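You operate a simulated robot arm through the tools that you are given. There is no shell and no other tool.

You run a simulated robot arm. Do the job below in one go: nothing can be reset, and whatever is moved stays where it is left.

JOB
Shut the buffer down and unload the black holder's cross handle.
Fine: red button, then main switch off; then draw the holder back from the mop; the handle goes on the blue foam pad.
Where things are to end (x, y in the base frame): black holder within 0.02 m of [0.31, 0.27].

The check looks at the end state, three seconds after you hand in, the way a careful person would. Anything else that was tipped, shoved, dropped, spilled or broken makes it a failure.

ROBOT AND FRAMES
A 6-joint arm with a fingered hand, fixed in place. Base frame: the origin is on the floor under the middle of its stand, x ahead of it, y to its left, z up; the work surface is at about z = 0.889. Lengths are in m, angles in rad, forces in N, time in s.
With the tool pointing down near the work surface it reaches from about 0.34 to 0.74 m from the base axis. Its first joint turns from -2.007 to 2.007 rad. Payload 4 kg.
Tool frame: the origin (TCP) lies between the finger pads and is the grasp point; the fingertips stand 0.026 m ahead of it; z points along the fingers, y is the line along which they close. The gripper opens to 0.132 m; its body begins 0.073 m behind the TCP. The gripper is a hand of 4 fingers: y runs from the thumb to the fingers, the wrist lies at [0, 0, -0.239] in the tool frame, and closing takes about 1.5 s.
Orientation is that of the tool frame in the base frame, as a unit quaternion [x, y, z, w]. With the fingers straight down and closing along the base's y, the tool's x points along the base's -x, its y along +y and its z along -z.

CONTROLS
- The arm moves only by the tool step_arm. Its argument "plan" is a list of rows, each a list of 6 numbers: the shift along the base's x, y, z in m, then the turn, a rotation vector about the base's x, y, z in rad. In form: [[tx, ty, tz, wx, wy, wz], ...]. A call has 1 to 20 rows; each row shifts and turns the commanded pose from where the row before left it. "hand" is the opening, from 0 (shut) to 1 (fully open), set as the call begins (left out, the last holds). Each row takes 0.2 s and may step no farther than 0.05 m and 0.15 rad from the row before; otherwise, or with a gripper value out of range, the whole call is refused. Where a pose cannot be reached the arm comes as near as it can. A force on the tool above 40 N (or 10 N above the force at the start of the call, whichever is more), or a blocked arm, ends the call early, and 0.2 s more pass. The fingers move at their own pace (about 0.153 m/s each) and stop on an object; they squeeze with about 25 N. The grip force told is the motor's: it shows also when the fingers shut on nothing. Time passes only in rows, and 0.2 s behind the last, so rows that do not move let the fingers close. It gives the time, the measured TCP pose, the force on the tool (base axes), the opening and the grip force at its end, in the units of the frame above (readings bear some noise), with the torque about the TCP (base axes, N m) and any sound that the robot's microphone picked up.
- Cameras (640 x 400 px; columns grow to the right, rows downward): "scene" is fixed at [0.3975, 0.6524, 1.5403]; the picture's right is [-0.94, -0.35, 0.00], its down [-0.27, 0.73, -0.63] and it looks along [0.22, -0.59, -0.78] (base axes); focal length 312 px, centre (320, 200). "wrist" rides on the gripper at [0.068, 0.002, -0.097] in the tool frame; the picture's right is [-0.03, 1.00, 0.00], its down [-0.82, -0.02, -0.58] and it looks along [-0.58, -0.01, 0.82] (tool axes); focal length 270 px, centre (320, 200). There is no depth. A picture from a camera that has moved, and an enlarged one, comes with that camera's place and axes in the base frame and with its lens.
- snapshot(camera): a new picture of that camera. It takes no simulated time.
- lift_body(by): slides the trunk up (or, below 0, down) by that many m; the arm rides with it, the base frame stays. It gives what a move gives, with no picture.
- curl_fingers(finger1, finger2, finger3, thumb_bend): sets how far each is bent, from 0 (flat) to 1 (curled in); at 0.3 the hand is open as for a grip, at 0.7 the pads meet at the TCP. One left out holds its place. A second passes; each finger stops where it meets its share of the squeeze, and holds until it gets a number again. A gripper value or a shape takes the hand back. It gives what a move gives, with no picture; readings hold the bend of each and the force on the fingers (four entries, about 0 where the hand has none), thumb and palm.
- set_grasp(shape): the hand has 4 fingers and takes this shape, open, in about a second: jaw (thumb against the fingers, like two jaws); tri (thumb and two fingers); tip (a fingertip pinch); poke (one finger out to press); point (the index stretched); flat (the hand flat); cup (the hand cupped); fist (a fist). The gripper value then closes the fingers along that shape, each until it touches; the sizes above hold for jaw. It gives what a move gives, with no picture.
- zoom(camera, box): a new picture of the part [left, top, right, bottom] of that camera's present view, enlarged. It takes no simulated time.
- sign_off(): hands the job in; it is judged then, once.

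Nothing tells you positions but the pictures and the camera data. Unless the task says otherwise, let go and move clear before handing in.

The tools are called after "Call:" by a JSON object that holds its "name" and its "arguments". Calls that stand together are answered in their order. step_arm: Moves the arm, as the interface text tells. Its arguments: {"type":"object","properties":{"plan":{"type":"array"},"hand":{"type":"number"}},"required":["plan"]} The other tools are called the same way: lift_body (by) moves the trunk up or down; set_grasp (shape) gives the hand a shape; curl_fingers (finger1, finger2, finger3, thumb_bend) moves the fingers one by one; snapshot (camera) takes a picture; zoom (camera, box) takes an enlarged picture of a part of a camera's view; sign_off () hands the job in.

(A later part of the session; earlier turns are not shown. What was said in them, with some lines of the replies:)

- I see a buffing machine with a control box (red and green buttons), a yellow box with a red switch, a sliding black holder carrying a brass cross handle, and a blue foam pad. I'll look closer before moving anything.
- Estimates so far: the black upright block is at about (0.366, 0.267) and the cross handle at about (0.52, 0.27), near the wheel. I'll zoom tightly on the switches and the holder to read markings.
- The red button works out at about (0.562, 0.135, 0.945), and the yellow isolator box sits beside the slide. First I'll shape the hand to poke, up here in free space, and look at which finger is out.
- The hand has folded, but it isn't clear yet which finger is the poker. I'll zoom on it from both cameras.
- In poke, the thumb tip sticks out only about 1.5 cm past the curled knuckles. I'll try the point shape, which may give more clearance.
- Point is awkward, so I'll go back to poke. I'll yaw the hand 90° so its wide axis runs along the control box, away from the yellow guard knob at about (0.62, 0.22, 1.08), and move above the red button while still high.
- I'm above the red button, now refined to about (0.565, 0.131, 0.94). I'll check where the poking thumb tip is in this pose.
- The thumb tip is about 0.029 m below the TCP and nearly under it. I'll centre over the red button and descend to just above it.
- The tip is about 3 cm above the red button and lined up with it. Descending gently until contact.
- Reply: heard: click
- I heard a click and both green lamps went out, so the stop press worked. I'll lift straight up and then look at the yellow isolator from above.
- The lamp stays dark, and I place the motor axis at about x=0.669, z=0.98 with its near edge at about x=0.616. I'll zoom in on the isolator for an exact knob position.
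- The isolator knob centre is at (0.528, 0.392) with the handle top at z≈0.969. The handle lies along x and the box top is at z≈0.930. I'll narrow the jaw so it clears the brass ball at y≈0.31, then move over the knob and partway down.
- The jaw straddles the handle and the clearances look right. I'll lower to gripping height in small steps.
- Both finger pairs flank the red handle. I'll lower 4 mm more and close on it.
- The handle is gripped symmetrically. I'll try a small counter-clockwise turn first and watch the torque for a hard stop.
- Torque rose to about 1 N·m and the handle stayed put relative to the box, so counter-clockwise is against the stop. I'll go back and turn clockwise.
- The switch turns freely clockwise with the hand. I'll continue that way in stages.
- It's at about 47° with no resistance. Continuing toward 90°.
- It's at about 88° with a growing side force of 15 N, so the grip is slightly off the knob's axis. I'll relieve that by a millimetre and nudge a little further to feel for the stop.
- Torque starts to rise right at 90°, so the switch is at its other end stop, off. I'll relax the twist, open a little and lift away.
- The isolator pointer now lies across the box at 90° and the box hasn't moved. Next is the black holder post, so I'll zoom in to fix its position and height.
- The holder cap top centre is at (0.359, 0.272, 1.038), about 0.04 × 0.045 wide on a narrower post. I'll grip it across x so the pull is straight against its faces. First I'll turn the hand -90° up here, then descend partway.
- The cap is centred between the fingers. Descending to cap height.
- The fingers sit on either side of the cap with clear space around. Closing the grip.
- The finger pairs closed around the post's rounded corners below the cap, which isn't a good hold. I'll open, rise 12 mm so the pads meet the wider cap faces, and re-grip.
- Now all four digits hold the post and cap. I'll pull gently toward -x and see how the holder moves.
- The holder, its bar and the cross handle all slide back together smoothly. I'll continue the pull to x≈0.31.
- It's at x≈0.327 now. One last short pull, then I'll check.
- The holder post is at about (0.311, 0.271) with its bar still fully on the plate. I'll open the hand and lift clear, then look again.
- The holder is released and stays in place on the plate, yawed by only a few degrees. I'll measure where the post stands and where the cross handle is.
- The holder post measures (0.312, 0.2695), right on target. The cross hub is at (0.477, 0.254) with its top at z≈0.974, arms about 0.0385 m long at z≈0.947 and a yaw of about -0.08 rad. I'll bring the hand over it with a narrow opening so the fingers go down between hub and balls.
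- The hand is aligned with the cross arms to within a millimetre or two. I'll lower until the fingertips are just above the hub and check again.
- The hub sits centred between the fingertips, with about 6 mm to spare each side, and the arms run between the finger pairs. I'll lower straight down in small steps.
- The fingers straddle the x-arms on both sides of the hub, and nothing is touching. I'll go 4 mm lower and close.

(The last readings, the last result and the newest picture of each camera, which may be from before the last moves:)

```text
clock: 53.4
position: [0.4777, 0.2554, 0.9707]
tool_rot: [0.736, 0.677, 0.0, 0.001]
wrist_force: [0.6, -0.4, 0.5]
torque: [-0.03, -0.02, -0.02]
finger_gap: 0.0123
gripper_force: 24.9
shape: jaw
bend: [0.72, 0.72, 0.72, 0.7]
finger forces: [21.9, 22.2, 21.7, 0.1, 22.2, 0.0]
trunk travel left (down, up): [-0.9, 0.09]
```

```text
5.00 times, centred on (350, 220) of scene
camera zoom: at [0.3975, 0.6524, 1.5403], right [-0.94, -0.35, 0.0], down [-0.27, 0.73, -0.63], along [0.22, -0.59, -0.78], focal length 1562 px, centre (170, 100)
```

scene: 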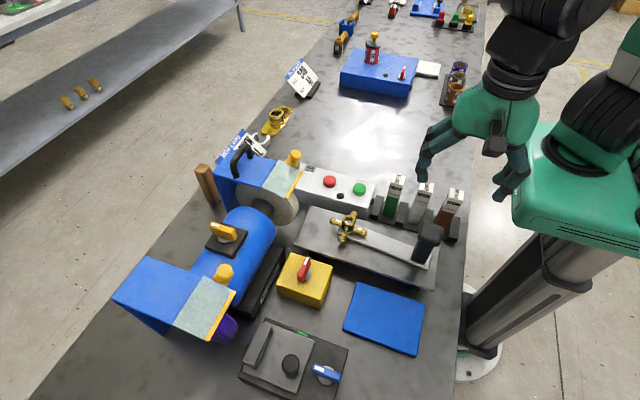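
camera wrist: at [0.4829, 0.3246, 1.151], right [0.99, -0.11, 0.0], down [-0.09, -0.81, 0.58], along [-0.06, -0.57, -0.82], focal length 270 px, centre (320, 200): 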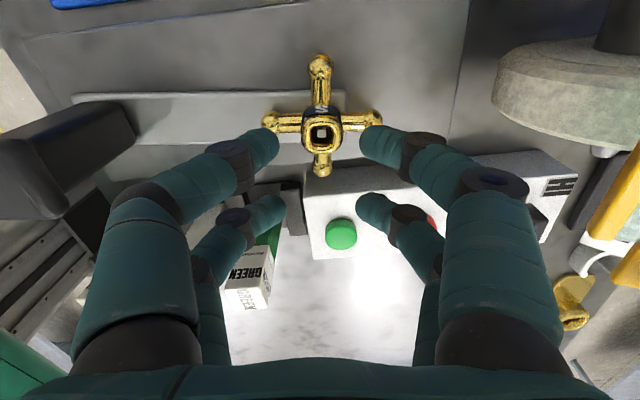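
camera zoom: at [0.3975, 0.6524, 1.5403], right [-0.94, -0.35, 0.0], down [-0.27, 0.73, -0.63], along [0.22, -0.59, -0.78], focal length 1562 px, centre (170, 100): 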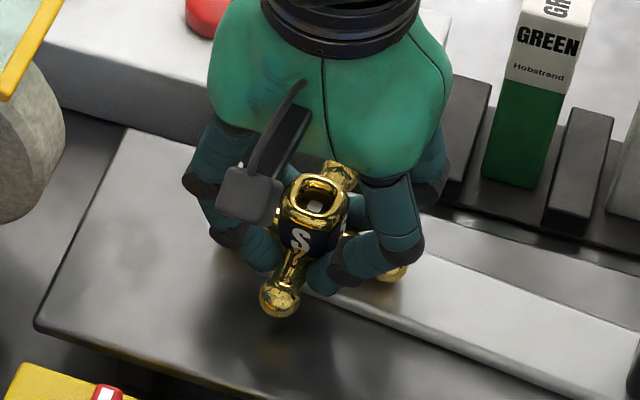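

All four digits pinch the two y-arms close to the hub, and the load is balanced. I'll lift slowly straight up off the square peg.

Call:
{"name": "step_arm", "arguments": {"plan": [[0, 0, 0.004, 0, 0, 0], [0, 0, 0.004, 0, 0, 0], [0, 0, 0.004, 0, 0, 0], [0, 0, 0.004, 0, 0, 0], [0, 0, 0.004, 0, 0, 0], [0, 0, 0, 0, 0, 0]]}}

Call:
{"name": "zoom", "arguments": {"camera": "scene", "box": [300, 170, 460, 290]}}

Call:
{"name": "zoom", "arguments": {"camera": "wrist", "box": [200, 50, 440, 250]}}

```text
clock: 54.8
position: [0.4776, 0.2559, 0.991]
tool_rot: [0.735, 0.678, 0.0, 0.0]
wrist_force: [0.2, 1.3, -1.5]
torque: [0.0, 0.03, -0.03]
finger_gap: 0.0123
gripper_force: 25.0
shape: jaw
bend: [0.72, 0.72, 0.72, 0.7]
finger forces: [21.9, 22.2, 21.7, 0.1, 22.2, 0.1]
trunk travel left (down, up): [-0.9, 0.09]
```

```text
3.33 times, centred on (380, 230) of scene
camera zoom: at [0.3975, 0.6524, 1.5403], right [-0.94, -0.35, 0.0], down [-0.27, 0.73, -0.63], along [0.22, -0.59, -0.78], focal length 1041 px, centre (120, 100)
```

zoom: 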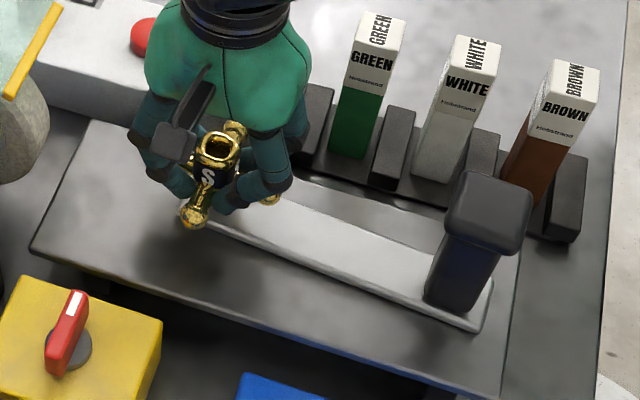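

```text
2.00 times, centred on (320, 150) of wrist
camera zoom: at [0.4847, 0.3252, 1.0863], right [0.99, -0.11, 0.0], down [-0.09, -0.81, 0.58], along [-0.06, -0.57, -0.82], focal length 541 px, centre (320, 300)
```

zoom: 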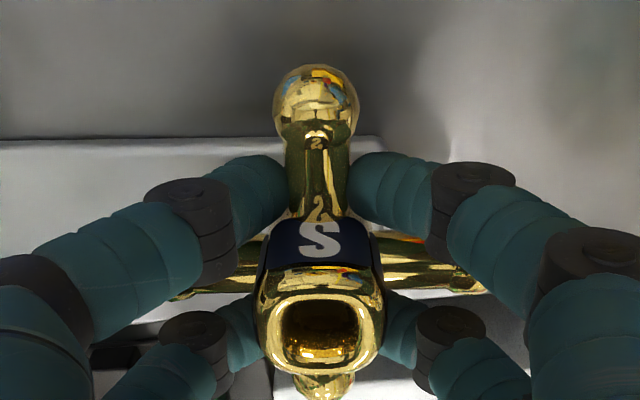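

The handle comes up cleanly and the holder stays put. I'll raise further and carry it over to the blue foam pad, squaring up the yaw on the way.

Call:
{"name": "step_arm", "arguments": {"plan": [[0, 0, 0.015, 0, 0, 0], [0, 0, 0.025, 0, 0, 0], [0, 0, 0.03, 0, 0, 0], [0, 0, 0.04, 0, 0, 0], [-0.0159, 0.019, 0.01, 0, 0, 0.01], [-0.0159, 0.019, 0, 0, 0, 0.01], [-0.0159, 0.019, 0, 0, 0, 0.01], [-0.0159, 0.019, 0, 0, 0, 0.01], [-0.0159, 0.019, 0, 0, 0, 0.01], [-0.0159, 0.019, 0, 0, 0, 0.01], [-0.0159, 0.019, 0, 0, 0, 0.01], [-0.0159, 0.019, 0, 0, 0, 0.01], [0, 0, 0, 0, 0, 0]]}}

Call:
{"name": "snapshot", "arguments": {"camera": "wrist"}}

Call:
{"name": "snapshot", "arguments": {"camera": "scene"}}

```text
clock: 57.6
position: [0.3515, 0.4079, 1.1115]
tool_rot: [0.708, 0.707, 0.0, 0.0]
wrist_force: [0.6, 0.4, -2.1]
torque: [0.03, 0.03, 0.01]
finger_gap: 0.0124
gripper_force: 25.3
shape: jaw
bend: [0.72, 0.72, 0.72, 0.7]
finger forces: [21.8, 22.0, 21.6, 0.1, 22.3, 0.1]
trunk travel left (down, up): [-0.9, 0.09]
```

```text
taken
camera wrist: at [0.352, 0.4781, 1.2064], right [1.0, -0.03, 0.0], down [-0.02, -0.82, 0.58], along [-0.02, -0.58, -0.82], focal length 270 px, centre (320, 200)
```

wrist: 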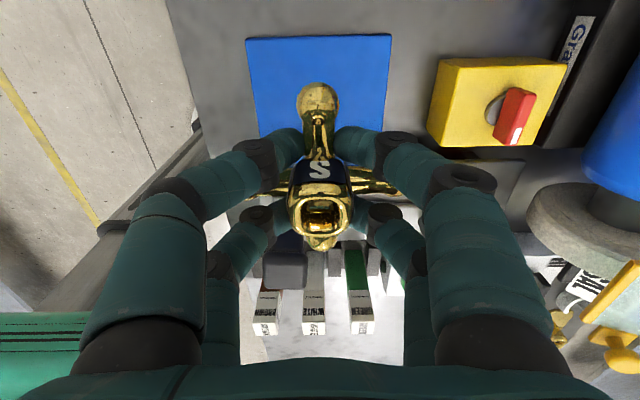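

```text
taken
```

scene: 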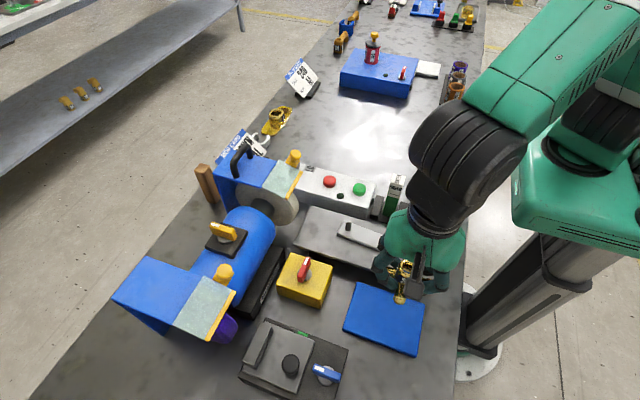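

The handle hangs squarely over the pad, whose centre is at (0.349, 0.408). I'll lower to just above the foam and check.

Call:
{"name": "step_arm", "arguments": {"plan": [[-0.002, 0, -0.035, 0, 0, 0], [0, 0, -0.035, 0, 0, 0], [0, 0, -0.035, 0, 0, 0], [0, 0, -0.03, 0, 0, 0], [0, 0, -0.015, 0, 0, 0], [0, 0, 0, 0, 0, 0]]}}

Call:
{"name": "zoom", "arguments": {"camera": "scene", "box": [330, 260, 450, 370]}}

Call:
{"name": "snapshot", "arguments": {"camera": "wrist"}}

```text
clock: 59.0
position: [0.3489, 0.4096, 0.9621]
tool_rot: [0.708, 0.706, 0.001, 0.0]
wrist_force: [-0.2, -0.1, -1.6]
torque: [0.0, 0.0, 0.0]
finger_gap: 0.0124
gripper_force: 25.5
shape: jaw
bend: [0.72, 0.72, 0.72, 0.7]
finger forces: [21.9, 22.0, 21.7, 0.1, 22.2, 0.0]
trunk travel left (down, up): [-0.9, 0.09]
```

```text
3.64 times, centred on (390, 315) of scene
camera zoom: at [0.3975, 0.6524, 1.5403], right [-0.94, -0.35, 0.0], down [-0.27, 0.73, -0.63], along [0.22, -0.59, -0.78], focal length 1136 px, centre (66, -218)
```

zoom: 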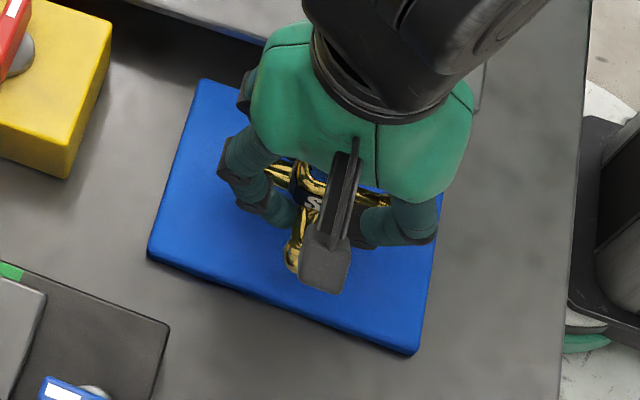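

```text
taken
camera wrist: at [0.3495, 0.4779, 1.056], right [1.0, -0.03, 0.0], down [-0.02, -0.82, 0.58], along [-0.02, -0.58, -0.82], focal length 270 px, centre (320, 200)
```

wrist: 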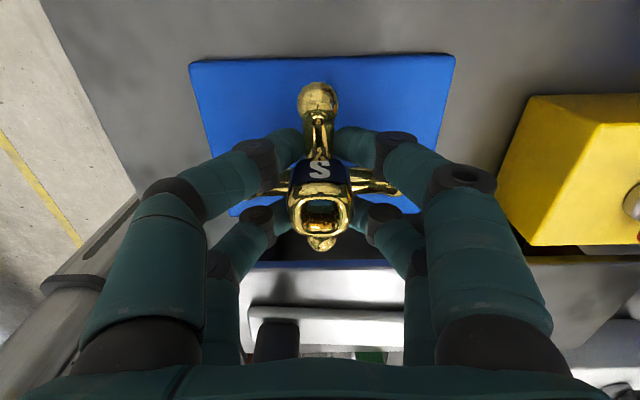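

It's about 2–3 cm above the foam and centred. Lowering slowly toward contact.

Call:
{"name": "step_arm", "arguments": {"plan": [[0, -0.001, -0.004, 0, 0, 0], [0, 0, -0.004, 0, 0, 0], [0, 0, -0.004, 0, 0, 0], [0, 0, -0.003, 0, 0, 0], [0, 0, 0, 0, 0, 0]]}}

Call:
{"name": "step_arm", "arguments": {"plan": [[0, 0, -0.002, 0, 0, 0], [0, 0, -0.002, 0, 0, 0], [0, 0, 0, 0, 0, 0]]}}

Call:
{"name": "zoom", "arguments": {"camera": "scene", "box": [350, 280, 430, 350]}}

```text
clock: 60.2
position: [0.3489, 0.407, 0.9459]
tool_rot: [0.708, 0.706, 0.0, 0.0]
wrist_force: [-0.2, -0.4, -1.3]
torque: [0.02, -0.01, 0.03]
finger_gap: 0.0126
gripper_force: 25.3
shape: jaw
bend: [0.72, 0.72, 0.72, 0.7]
finger forces: [22.0, 22.0, 21.7, 0.1, 22.1, 0.1]
trunk travel left (down, up): [-0.9, 0.09]
```

```text
clock: 61.0
position: [0.3483, 0.4073, 0.9404]
tool_rot: [0.707, 0.707, -0.001, 0.001]
wrist_force: [0.3, 0.4, -2.4]
torque: [-0.01, -0.01, 0.0]
finger_gap: 0.0122
gripper_force: 25.3
shape: jaw
bend: [0.72, 0.72, 0.72, 0.7]
finger forces: [21.9, 22.0, 21.8, 0.1, 22.1, 0.0]
trunk travel left (down, up): [-0.9, 0.09]
```

```text
5.71 times, centred on (390, 315) of scene
camera zoom: at [0.3975, 0.6524, 1.5403], right [-0.94, -0.35, 0.0], down [-0.27, 0.73, -0.63], along [0.22, -0.59, -0.78], focal length 1785 px, centre (-80, -457)
```

zoom: 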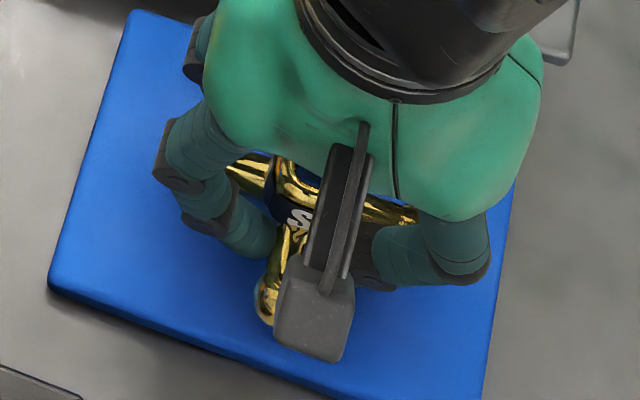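

No contact yet. Continuing in 2 mm steps.

Call:
{"name": "step_arm", "arguments": {"plan": [[0, 0, -0.002, 0, 0, 0], [0, 0, -0.001, 0, 0, 0], [0, 0, 0, 0, 0, 0]]}}

Call:
{"name": "step_arm", "arguments": {"plan": [[0, 0, -0.002, 0, 0, 0], [0, 0, -0.001, 0, 0, 0], [0, 0, 0, 0, 0, 0]]}}

Call:
{"name": "zoom", "arguments": {"camera": "wrist", "box": [180, 40, 470, 260]}}

```text
clock: 61.8
position: [0.3473, 0.407, 0.9391]
tool_rot: [0.708, 0.707, 0.001, 0.0]
wrist_force: [0.5, -0.2, -1.6]
torque: [-0.04, -0.01, 0.0]
finger_gap: 0.0125
gripper_force: 25.4
shape: jaw
bend: [0.72, 0.72, 0.72, 0.7]
finger forces: [21.9, 22.0, 21.7, 0.0, 22.1, 0.0]
trunk travel left (down, up): [-0.9, 0.09]
```

```text
clock: 62.6
position: [0.3478, 0.4075, 0.936]
tool_rot: [0.708, 0.706, 0.001, 0.0]
wrist_force: [0.5, 0.3, -1.3]
torque: [0.01, 0.02, -0.01]
finger_gap: 0.0124
gripper_force: 24.9
shape: jaw
bend: [0.72, 0.72, 0.72, 0.7]
finger forces: [21.9, 22.0, 21.7, 0.0, 22.1, 0.0]
trunk travel left (down, up): [-0.9, 0.09]
```

```text
1.82 times, centred on (325, 150) of wrist
camera zoom: at [0.3491, 0.476, 1.0314], right [1.0, -0.03, 0.0], down [-0.02, -0.82, 0.58], along [-0.02, -0.58, -0.82], focal length 491 px, centre (311, 291)
```

zoom: 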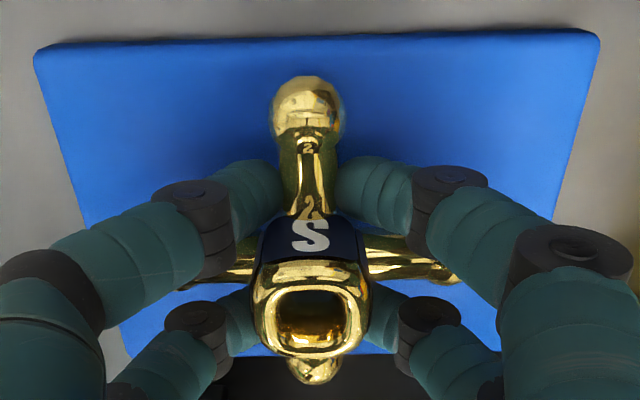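

Still hanging free with no contact. Continuing gently.

Call:
{"name": "step_arm", "arguments": {"plan": [[0, 0, -0.002, 0, 0, 0], [0, 0, 0, 0, 0, 0]]}}

Call:
{"name": "step_arm", "arguments": {"plan": [[0, 0, -0.002, 0, 0, 0], [0, 0, 0, 0, 0, 0]]}}

Call:
{"name": "step_arm", "arguments": {"plan": [[0, 0, -0.002, 0, 0, 0], [0, 0, 0, 0, 0, 0]]}}

```text
clock: 63.2
position: [0.3482, 0.408, 0.9341]
tool_rot: [0.708, 0.707, 0.0, -0.001]
wrist_force: [-0.8, -0.1, -2.8]
torque: [-0.04, 0.01, 0.03]
finger_gap: 0.0128
gripper_force: 25.2
shape: jaw
bend: [0.72, 0.72, 0.72, 0.7]
finger forces: [22.0, 22.0, 21.7, 0.0, 22.1, 0.0]
trunk travel left (down, up): [-0.9, 0.09]
```

```text
clock: 63.8
position: [0.3483, 0.4068, 0.9314]
tool_rot: [0.707, 0.707, 0.0, 0.001]
wrist_force: [-1.1, -0.3, -2.0]
torque: [-0.03, -0.03, 0.0]
finger_gap: 0.0124
gripper_force: 24.9
shape: jaw
bend: [0.72, 0.72, 0.72, 0.7]
finger forces: [21.9, 22.0, 21.7, 0.0, 22.1, 0.0]
trunk travel left (down, up): [-0.9, 0.09]
```

```text
clock: 64.4
position: [0.3473, 0.407, 0.9295]
tool_rot: [0.708, 0.707, 0.0, 0.001]
wrist_force: [0.3, 0.1, -1.8]
torque: [-0.02, -0.02, 0.01]
finger_gap: 0.0122
gripper_force: 24.7
shape: jaw
bend: [0.72, 0.72, 0.72, 0.7]
finger forces: [21.9, 22.0, 21.8, 0.1, 22.0, 0.0]
trunk travel left (down, up): [-0.9, 0.09]
```

Still no contact force. I'll look at the gap before going further.

Call:
{"name": "zoom", "arguments": {"camera": "wrist", "box": [220, 60, 420, 220]}}

Call:
{"name": "zoom", "arguments": {"camera": "scene", "box": [360, 290, 420, 345]}}

Call:
{"name": "zoom", "arguments": {"camera": "scene", "box": [335, 310, 375, 345]}}

```text
2.50 times, centred on (320, 140) of wrist
camera zoom: at [0.349, 0.4757, 1.0247], right [1.0, -0.03, 0.0], down [-0.02, -0.82, 0.58], along [-0.02, -0.58, -0.82], focal length 676 px, centre (320, 350)
```

zoom: 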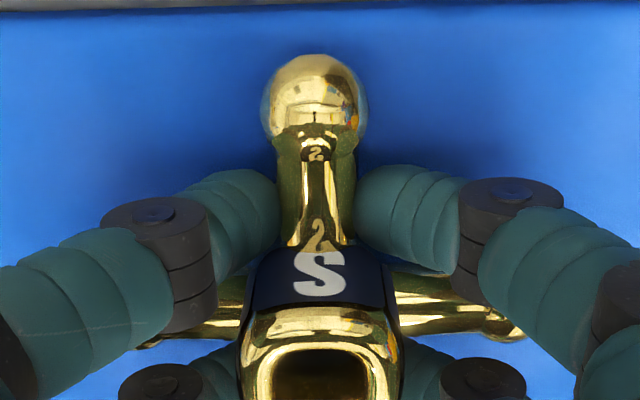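

```text
7.27 times, centred on (390, 318) of scene
camera zoom: at [0.3975, 0.6524, 1.5403], right [-0.94, -0.35, 0.0], down [-0.27, 0.73, -0.63], along [0.22, -0.59, -0.78], focal length 2272 px, centre (-189, -654)
```

zoom: 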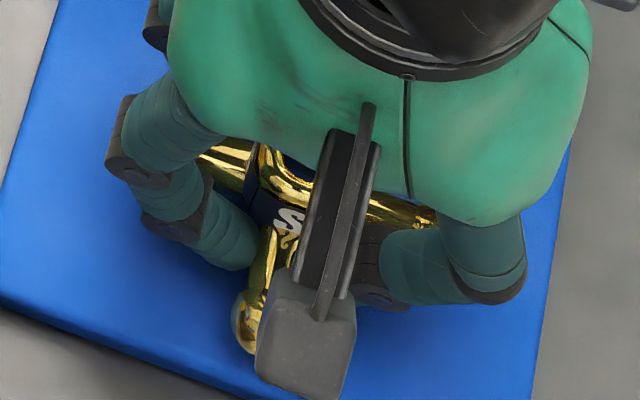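

```text
11.43 times, centred on (355, 328) of scene
camera zoom: at [0.3975, 0.6524, 1.5403], right [-0.94, -0.35, 0.0], down [-0.27, 0.73, -0.63], along [0.22, -0.59, -0.78], focal length 3570 px, centre (-80, -1257)
```

zoom: 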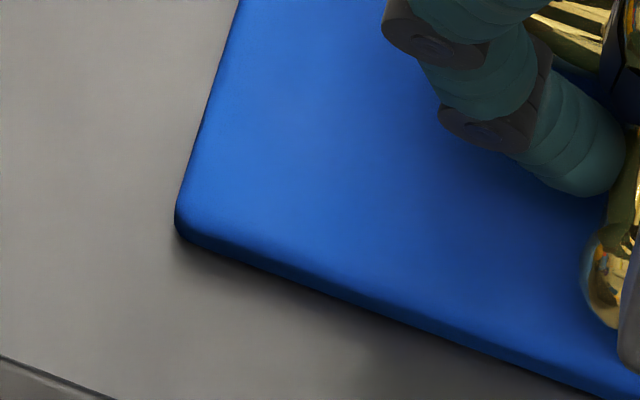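

The pad looks only about 1 cm thick, so I'm within a few millimetres. Continuing in small steps.

Call:
{"name": "step_arm", "arguments": {"plan": [[0, 0, -0.0015, 0, 0, 0], [0, 0, 0, 0, 0, 0]]}}

Call:
{"name": "step_arm", "arguments": {"plan": [[0, 0, -0.0015, 0, 0, 0], [0, 0, 0, 0, 0, 0]]}}

Call:
{"name": "step_arm", "arguments": {"plan": [[0, 0, -0.0015, 0, 0, 0], [0, 0, 0, 0, 0, 0]]}}

```text
clock: 65.0
position: [0.3482, 0.4074, 0.9276]
tool_rot: [0.708, 0.707, 0.0, 0.0]
wrist_force: [-0.2, -0.2, -1.0]
torque: [0.01, 0.01, -0.01]
finger_gap: 0.0128
gripper_force: 24.6
shape: jaw
bend: [0.72, 0.72, 0.72, 0.7]
finger forces: [22.0, 21.9, 21.7, 0.0, 22.1, 0.0]
trunk travel left (down, up): [-0.9, 0.09]
```

```text
clock: 65.6
position: [0.3478, 0.4068, 0.9253]
tool_rot: [0.708, 0.707, 0.0, 0.0]
wrist_force: [-0.6, -0.1, -2.2]
torque: [0.01, 0.0, 0.02]
finger_gap: 0.0122
gripper_force: 25.0
shape: jaw
bend: [0.72, 0.72, 0.72, 0.7]
finger forces: [21.9, 22.0, 21.7, 0.0, 22.1, 0.0]
trunk travel left (down, up): [-0.9, 0.09]
```

```text
clock: 66.2
position: [0.3479, 0.4061, 0.925]
tool_rot: [0.708, 0.706, 0.0, -0.001]
wrist_force: [0.1, -0.3, -1.9]
torque: [0.03, 0.01, -0.02]
finger_gap: 0.0126
gripper_force: 24.9
shape: jaw
bend: [0.72, 0.72, 0.72, 0.7]
finger forces: [21.8, 22.0, 21.8, 0.0, 22.0, 0.0]
trunk travel left (down, up): [-0.9, 0.09]
```

Call:
{"name": "step_arm", "arguments": {"plan": [[0, 0, -0.0015, 0, 0, 0], [0, 0, 0, 0, 0, 0]]}}

Call:
{"name": "step_arm", "arguments": {"plan": [[0, 0, -0.0015, 0, 0, 0], [0, 0, 0, 0, 0, 0]]}}

Call:
{"name": "zoom", "arguments": {"camera": "wrist", "box": [220, 60, 420, 220]}}

Call:
{"name": "zoom", "arguments": {"camera": "scene", "box": [365, 295, 405, 345]}}

```text
clock: 66.8
position: [0.3481, 0.4063, 0.924]
tool_rot: [0.708, 0.706, 0.0, 0.0]
wrist_force: [0.7, -0.5, -2.4]
torque: [0.01, 0.02, -0.02]
finger_gap: 0.0125
gripper_force: 25.1
shape: jaw
bend: [0.72, 0.72, 0.72, 0.7]
finger forces: [21.9, 22.0, 21.7, 0.0, 22.1, 0.1]
trunk travel left (down, up): [-0.9, 0.09]
```

```text
clock: 67.4
position: [0.3479, 0.4083, 0.9236]
tool_rot: [0.708, 0.707, 0.0, 0.0]
wrist_force: [-0.2, -0.3, 4.3]
torque: [-0.04, 0.0, -0.01]
finger_gap: 0.0125
gripper_force: 25.6
shape: jaw
bend: [0.72, 0.72, 0.72, 0.7]
finger forces: [22.6, 22.5, 22.0, 0.0, 23.3, 0.0]
trunk travel left (down, up): [-0.9, 0.09]
```

```text
2.50 times, centred on (320, 140) of wrist
camera zoom: at [0.3494, 0.476, 1.0183], right [1.0, -0.03, 0.0], down [-0.02, -0.82, 0.58], along [-0.02, -0.58, -0.82], focal length 676 px, centre (320, 350)
```

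zoom: 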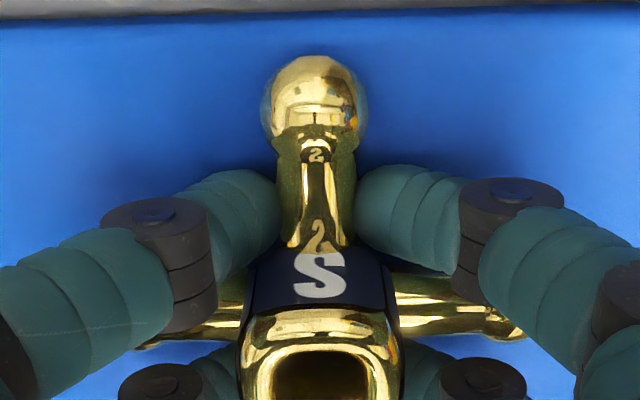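

```text
8.00 times, centred on (385, 320) of scene
camera zoom: at [0.3975, 0.6524, 1.5403], right [-0.94, -0.35, 0.0], down [-0.27, 0.73, -0.63], along [0.22, -0.59, -0.78], focal length 2499 px, centre (-200, -760)
```

zoom: 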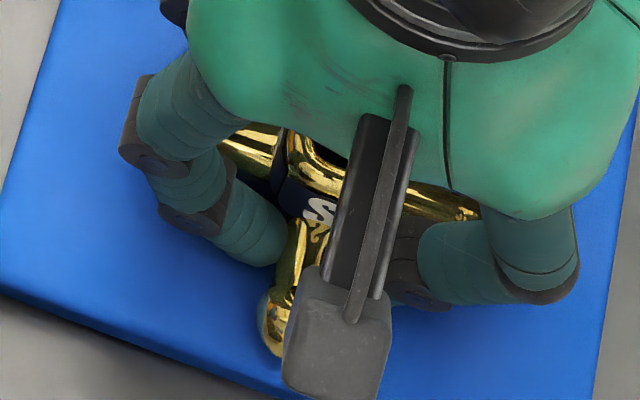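

Contact: the force went from -2 N to +4 N, so the handle is resting on the foam with all four balls inside the pad edges. I'll open only to the same narrow gap as before and lift straight up.

Call:
{"name": "step_arm", "arguments": {"plan": [[0, 0, 0.0005, 0, 0, 0], [0, 0, 0, 0, 0, 0], [0, 0, 0, 0, 0, 0], [0, 0, 0, 0, 0, 0]], "hand": 0.27}}

Call:
{"name": "zoom", "arguments": {"camera": "wrist", "box": [200, 50, 440, 250]}}

Call:
{"name": "zoom", "arguments": {"camera": "scene", "box": [340, 280, 430, 360]}}

```text
clock: 68.4
position: [0.3489, 0.407, 0.9229]
tool_rot: [0.708, 0.707, 0.0, 0.0]
wrist_force: [1.0, 0.0, -0.2]
torque: [0.0, 0.03, 0.01]
finger_gap: 0.0353
gripper_force: 0.1
shape: jaw
bend: [0.73, 0.73, 0.74, 0.7]
finger forces: [0.1, 0.0, 0.3, 0.0, 0.1, 0.0]
trunk travel left (down, up): [-0.9, 0.09]
```

```text
2.00 times, centred on (320, 150) of wrist
camera zoom: at [0.3495, 0.4759, 1.0181], right [1.0, -0.03, 0.0], down [-0.02, -0.82, 0.58], along [-0.02, -0.58, -0.82], focal length 541 px, centre (320, 300)
```

zoom: 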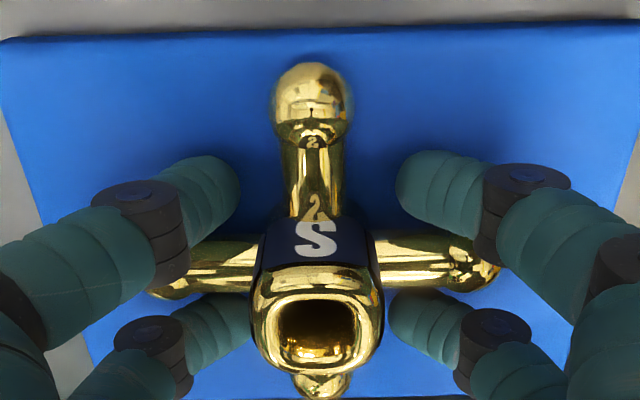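

```text
5.00 times, centred on (385, 320) of scene
camera zoom: at [0.3975, 0.6524, 1.5403], right [-0.94, -0.35, 0.0], down [-0.27, 0.73, -0.63], along [0.22, -0.59, -0.78], focal length 1562 px, centre (-5, -400)
```

zoom: 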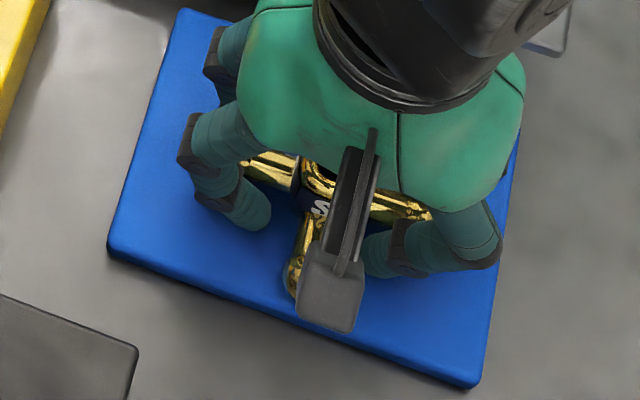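

The fingers are free of the handle and it sits level. Lifting straight up slowly, then away.

Call:
{"name": "step_arm", "arguments": {"plan": [[0, 0, 0.005, 0, 0, 0], [0, 0, 0.01, 0, 0, 0], [0, 0, 0.015, 0, 0, 0], [0, 0, 0.02, 0, 0, 0], [0, 0, 0.04, 0, 0, 0], [0, 0, 0.04, 0, 0, 0], [0, 0, 0.04, 0, 0, 0], [0, 0, 0.04, 0, 0, 0], [0, 0, 0.04, 0, 0, 0], [0, 0, 0.03, 0, 0, 0], [0, 0, 0, 0, 0, 0]]}}

Call:
{"name": "snapshot", "arguments": {"camera": "wrist"}}

Call:
{"name": "snapshot", "arguments": {"camera": "scene"}}

```text
clock: 70.8
position: [0.3496, 0.4074, 1.2044]
tool_rot: [0.708, 0.706, 0.001, 0.0]
wrist_force: [0.8, 0.2, 0.0]
torque: [0.03, 0.0, 0.03]
finger_gap: 0.0355
gripper_force: 0.1
shape: jaw
bend: [0.73, 0.73, 0.73, 0.7]
finger forces: [0.1, 0.1, 0.0, 0.0, 0.0, 0.0]
trunk travel left (down, up): [-0.9, 0.09]
```

```text
taken
camera wrist: at [0.3501, 0.476, 1.2991], right [1.0, -0.03, 0.0], down [-0.02, -0.82, 0.58], along [-0.02, -0.58, -0.82], focal length 270 px, centre (320, 200)
```

wrist: 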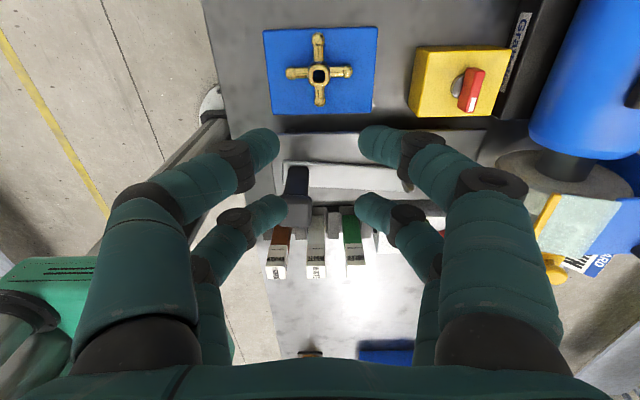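

```text
taken
```

scene: 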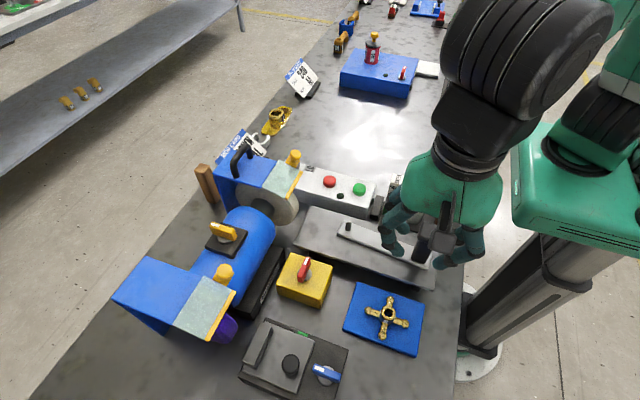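

The handle sits fully on the foam pad. I'll move the arm aside at height so I can verify the switch, holder and lamps.

Call:
{"name": "step_arm", "arguments": {"plan": [[0.01, -0.03, 0.01, 0, 0, 0.1], [0.01, -0.03, 0.01, 0, 0, 0.1], [0.01, -0.03, 0, 0, 0, 0.1], [0.01, -0.03, 0, 0, 0, 0.1], [0.01, -0.03, 0, 0, 0, 0.1], [0.01, -0.03, 0, 0, 0, 0.1], [0.01, -0.03, 0, 0, 0, 0.1], [0.01, -0.03, 0, 0, 0, 0.1], [0.01, -0.03, 0, 0, 0, 0.1], [0.01, -0.03, 0, 0, 0, 0.1], [0.01, -0.03, 0, 0, 0, 0.1], [0, -0.02, 0, 0, 0, 0.1], [0, 0, 0, 0, 0, 0]]}}

Call:
{"name": "snapshot", "arguments": {"camera": "scene"}}

Call:
{"name": "zoom", "arguments": {"camera": "scene", "box": [260, 160, 470, 300]}}

Call:
{"name": "zoom", "arguments": {"camera": "scene", "box": [330, 270, 440, 370]}}

Call:
{"name": "zoom", "arguments": {"camera": "scene", "box": [110, 120, 320, 350]}}

```text
clock: 73.6
position: [0.4597, 0.0567, 1.2222]
tool_rot: [0.186, 0.983, 0.0, 0.0]
wrist_force: [0.1, 0.1, -0.2]
torque: [0.0, 0.0, 0.02]
finger_gap: 0.0354
gripper_force: 0.1
shape: jaw
bend: [0.73, 0.73, 0.73, 0.7]
finger forces: [0.0, 0.0, 0.0, 0.0, 0.0, 0.0]
trunk travel left (down, up): [-0.9, 0.09]
```

```text
taken
```

scene: 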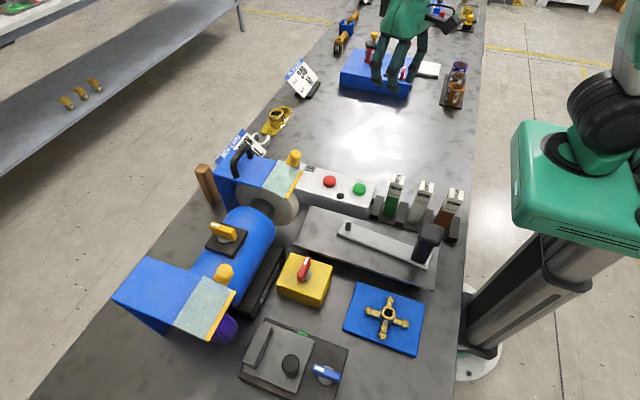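

```text
2.86 times, centred on (365, 230) of scene
camera zoom: at [0.3975, 0.6524, 1.5403], right [-0.94, -0.35, 0.0], down [-0.27, 0.73, -0.63], along [0.22, -0.59, -0.78], focal length 892 px, centre (191, 114)
```

zoom: 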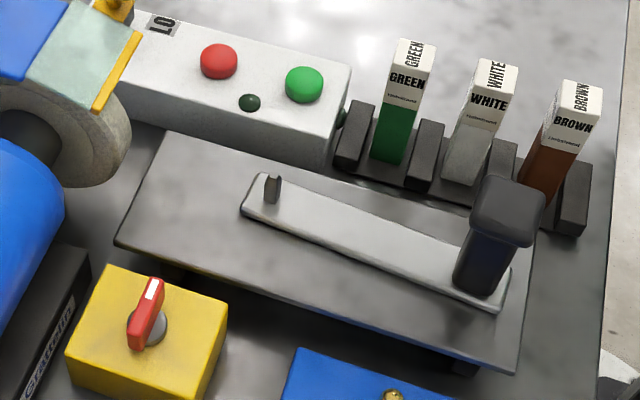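

```text
4.00 times, centred on (385, 320) of scene
camera zoom: at [0.3975, 0.6524, 1.5403], right [-0.94, -0.35, 0.0], down [-0.27, 0.73, -0.63], along [0.22, -0.59, -0.78], focal length 1250 px, centre (60, -280)
```

zoom: 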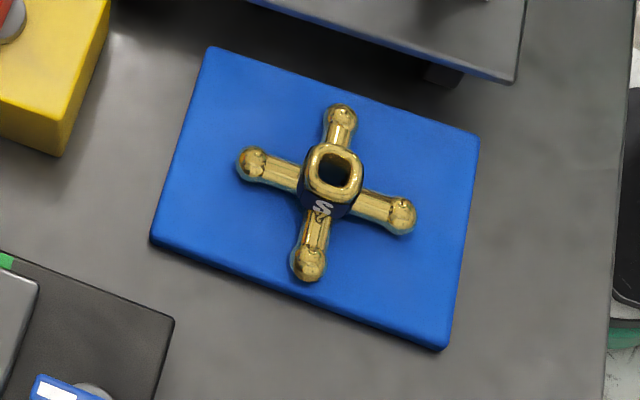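

```text
1.74 times, centred on (215, 235) of scene
camera zoom: at [0.3975, 0.6524, 1.5403], right [-0.94, -0.35, 0.0], down [-0.27, 0.73, -0.63], along [0.22, -0.59, -0.78], focal length 543 px, centre (503, 139)
```

zoom: 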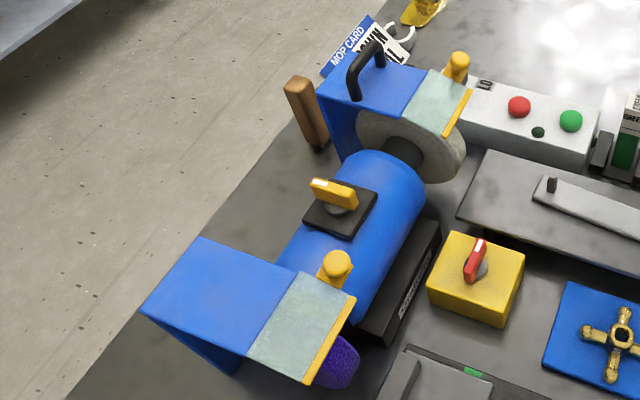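

Everything checks out. The lamps are dark after the red button, the isolator is turned fully off, the holder post stands at about (0.312, 0.270), the cross handle is on the blue pad, and the hand is clear. Handing in.

Call:
{"name": "sign_off", "arguments": {}}

```text
The job is handed in.
```

The buffer is shut down and the cross handle is on the blue foam pad. The job is handed in, but no result came back.

- **Red button:** pressed first; it clicked and both green lamps went out.
- **Main switch:** I took the red handle on the yellow box to be the main switch. It would not turn counter-clockwise, so I turned it 90° clockwise to its stop. The box has no on/off marks, so I'm reading that stop as off.
- **Black holder:** drawn back about 5 cm from the mop to (0.312, 0.270), by camera measurement. That is within the 0.02 m allowed of [0.31, 0.27]. Its bar is still on the plate but a few degrees off straight.
- **Cross handle:** lifted off its peg and set level on the pad, inside the edges.

In the last pictures nothing else was moved or tipped. The hand is empty and clear.
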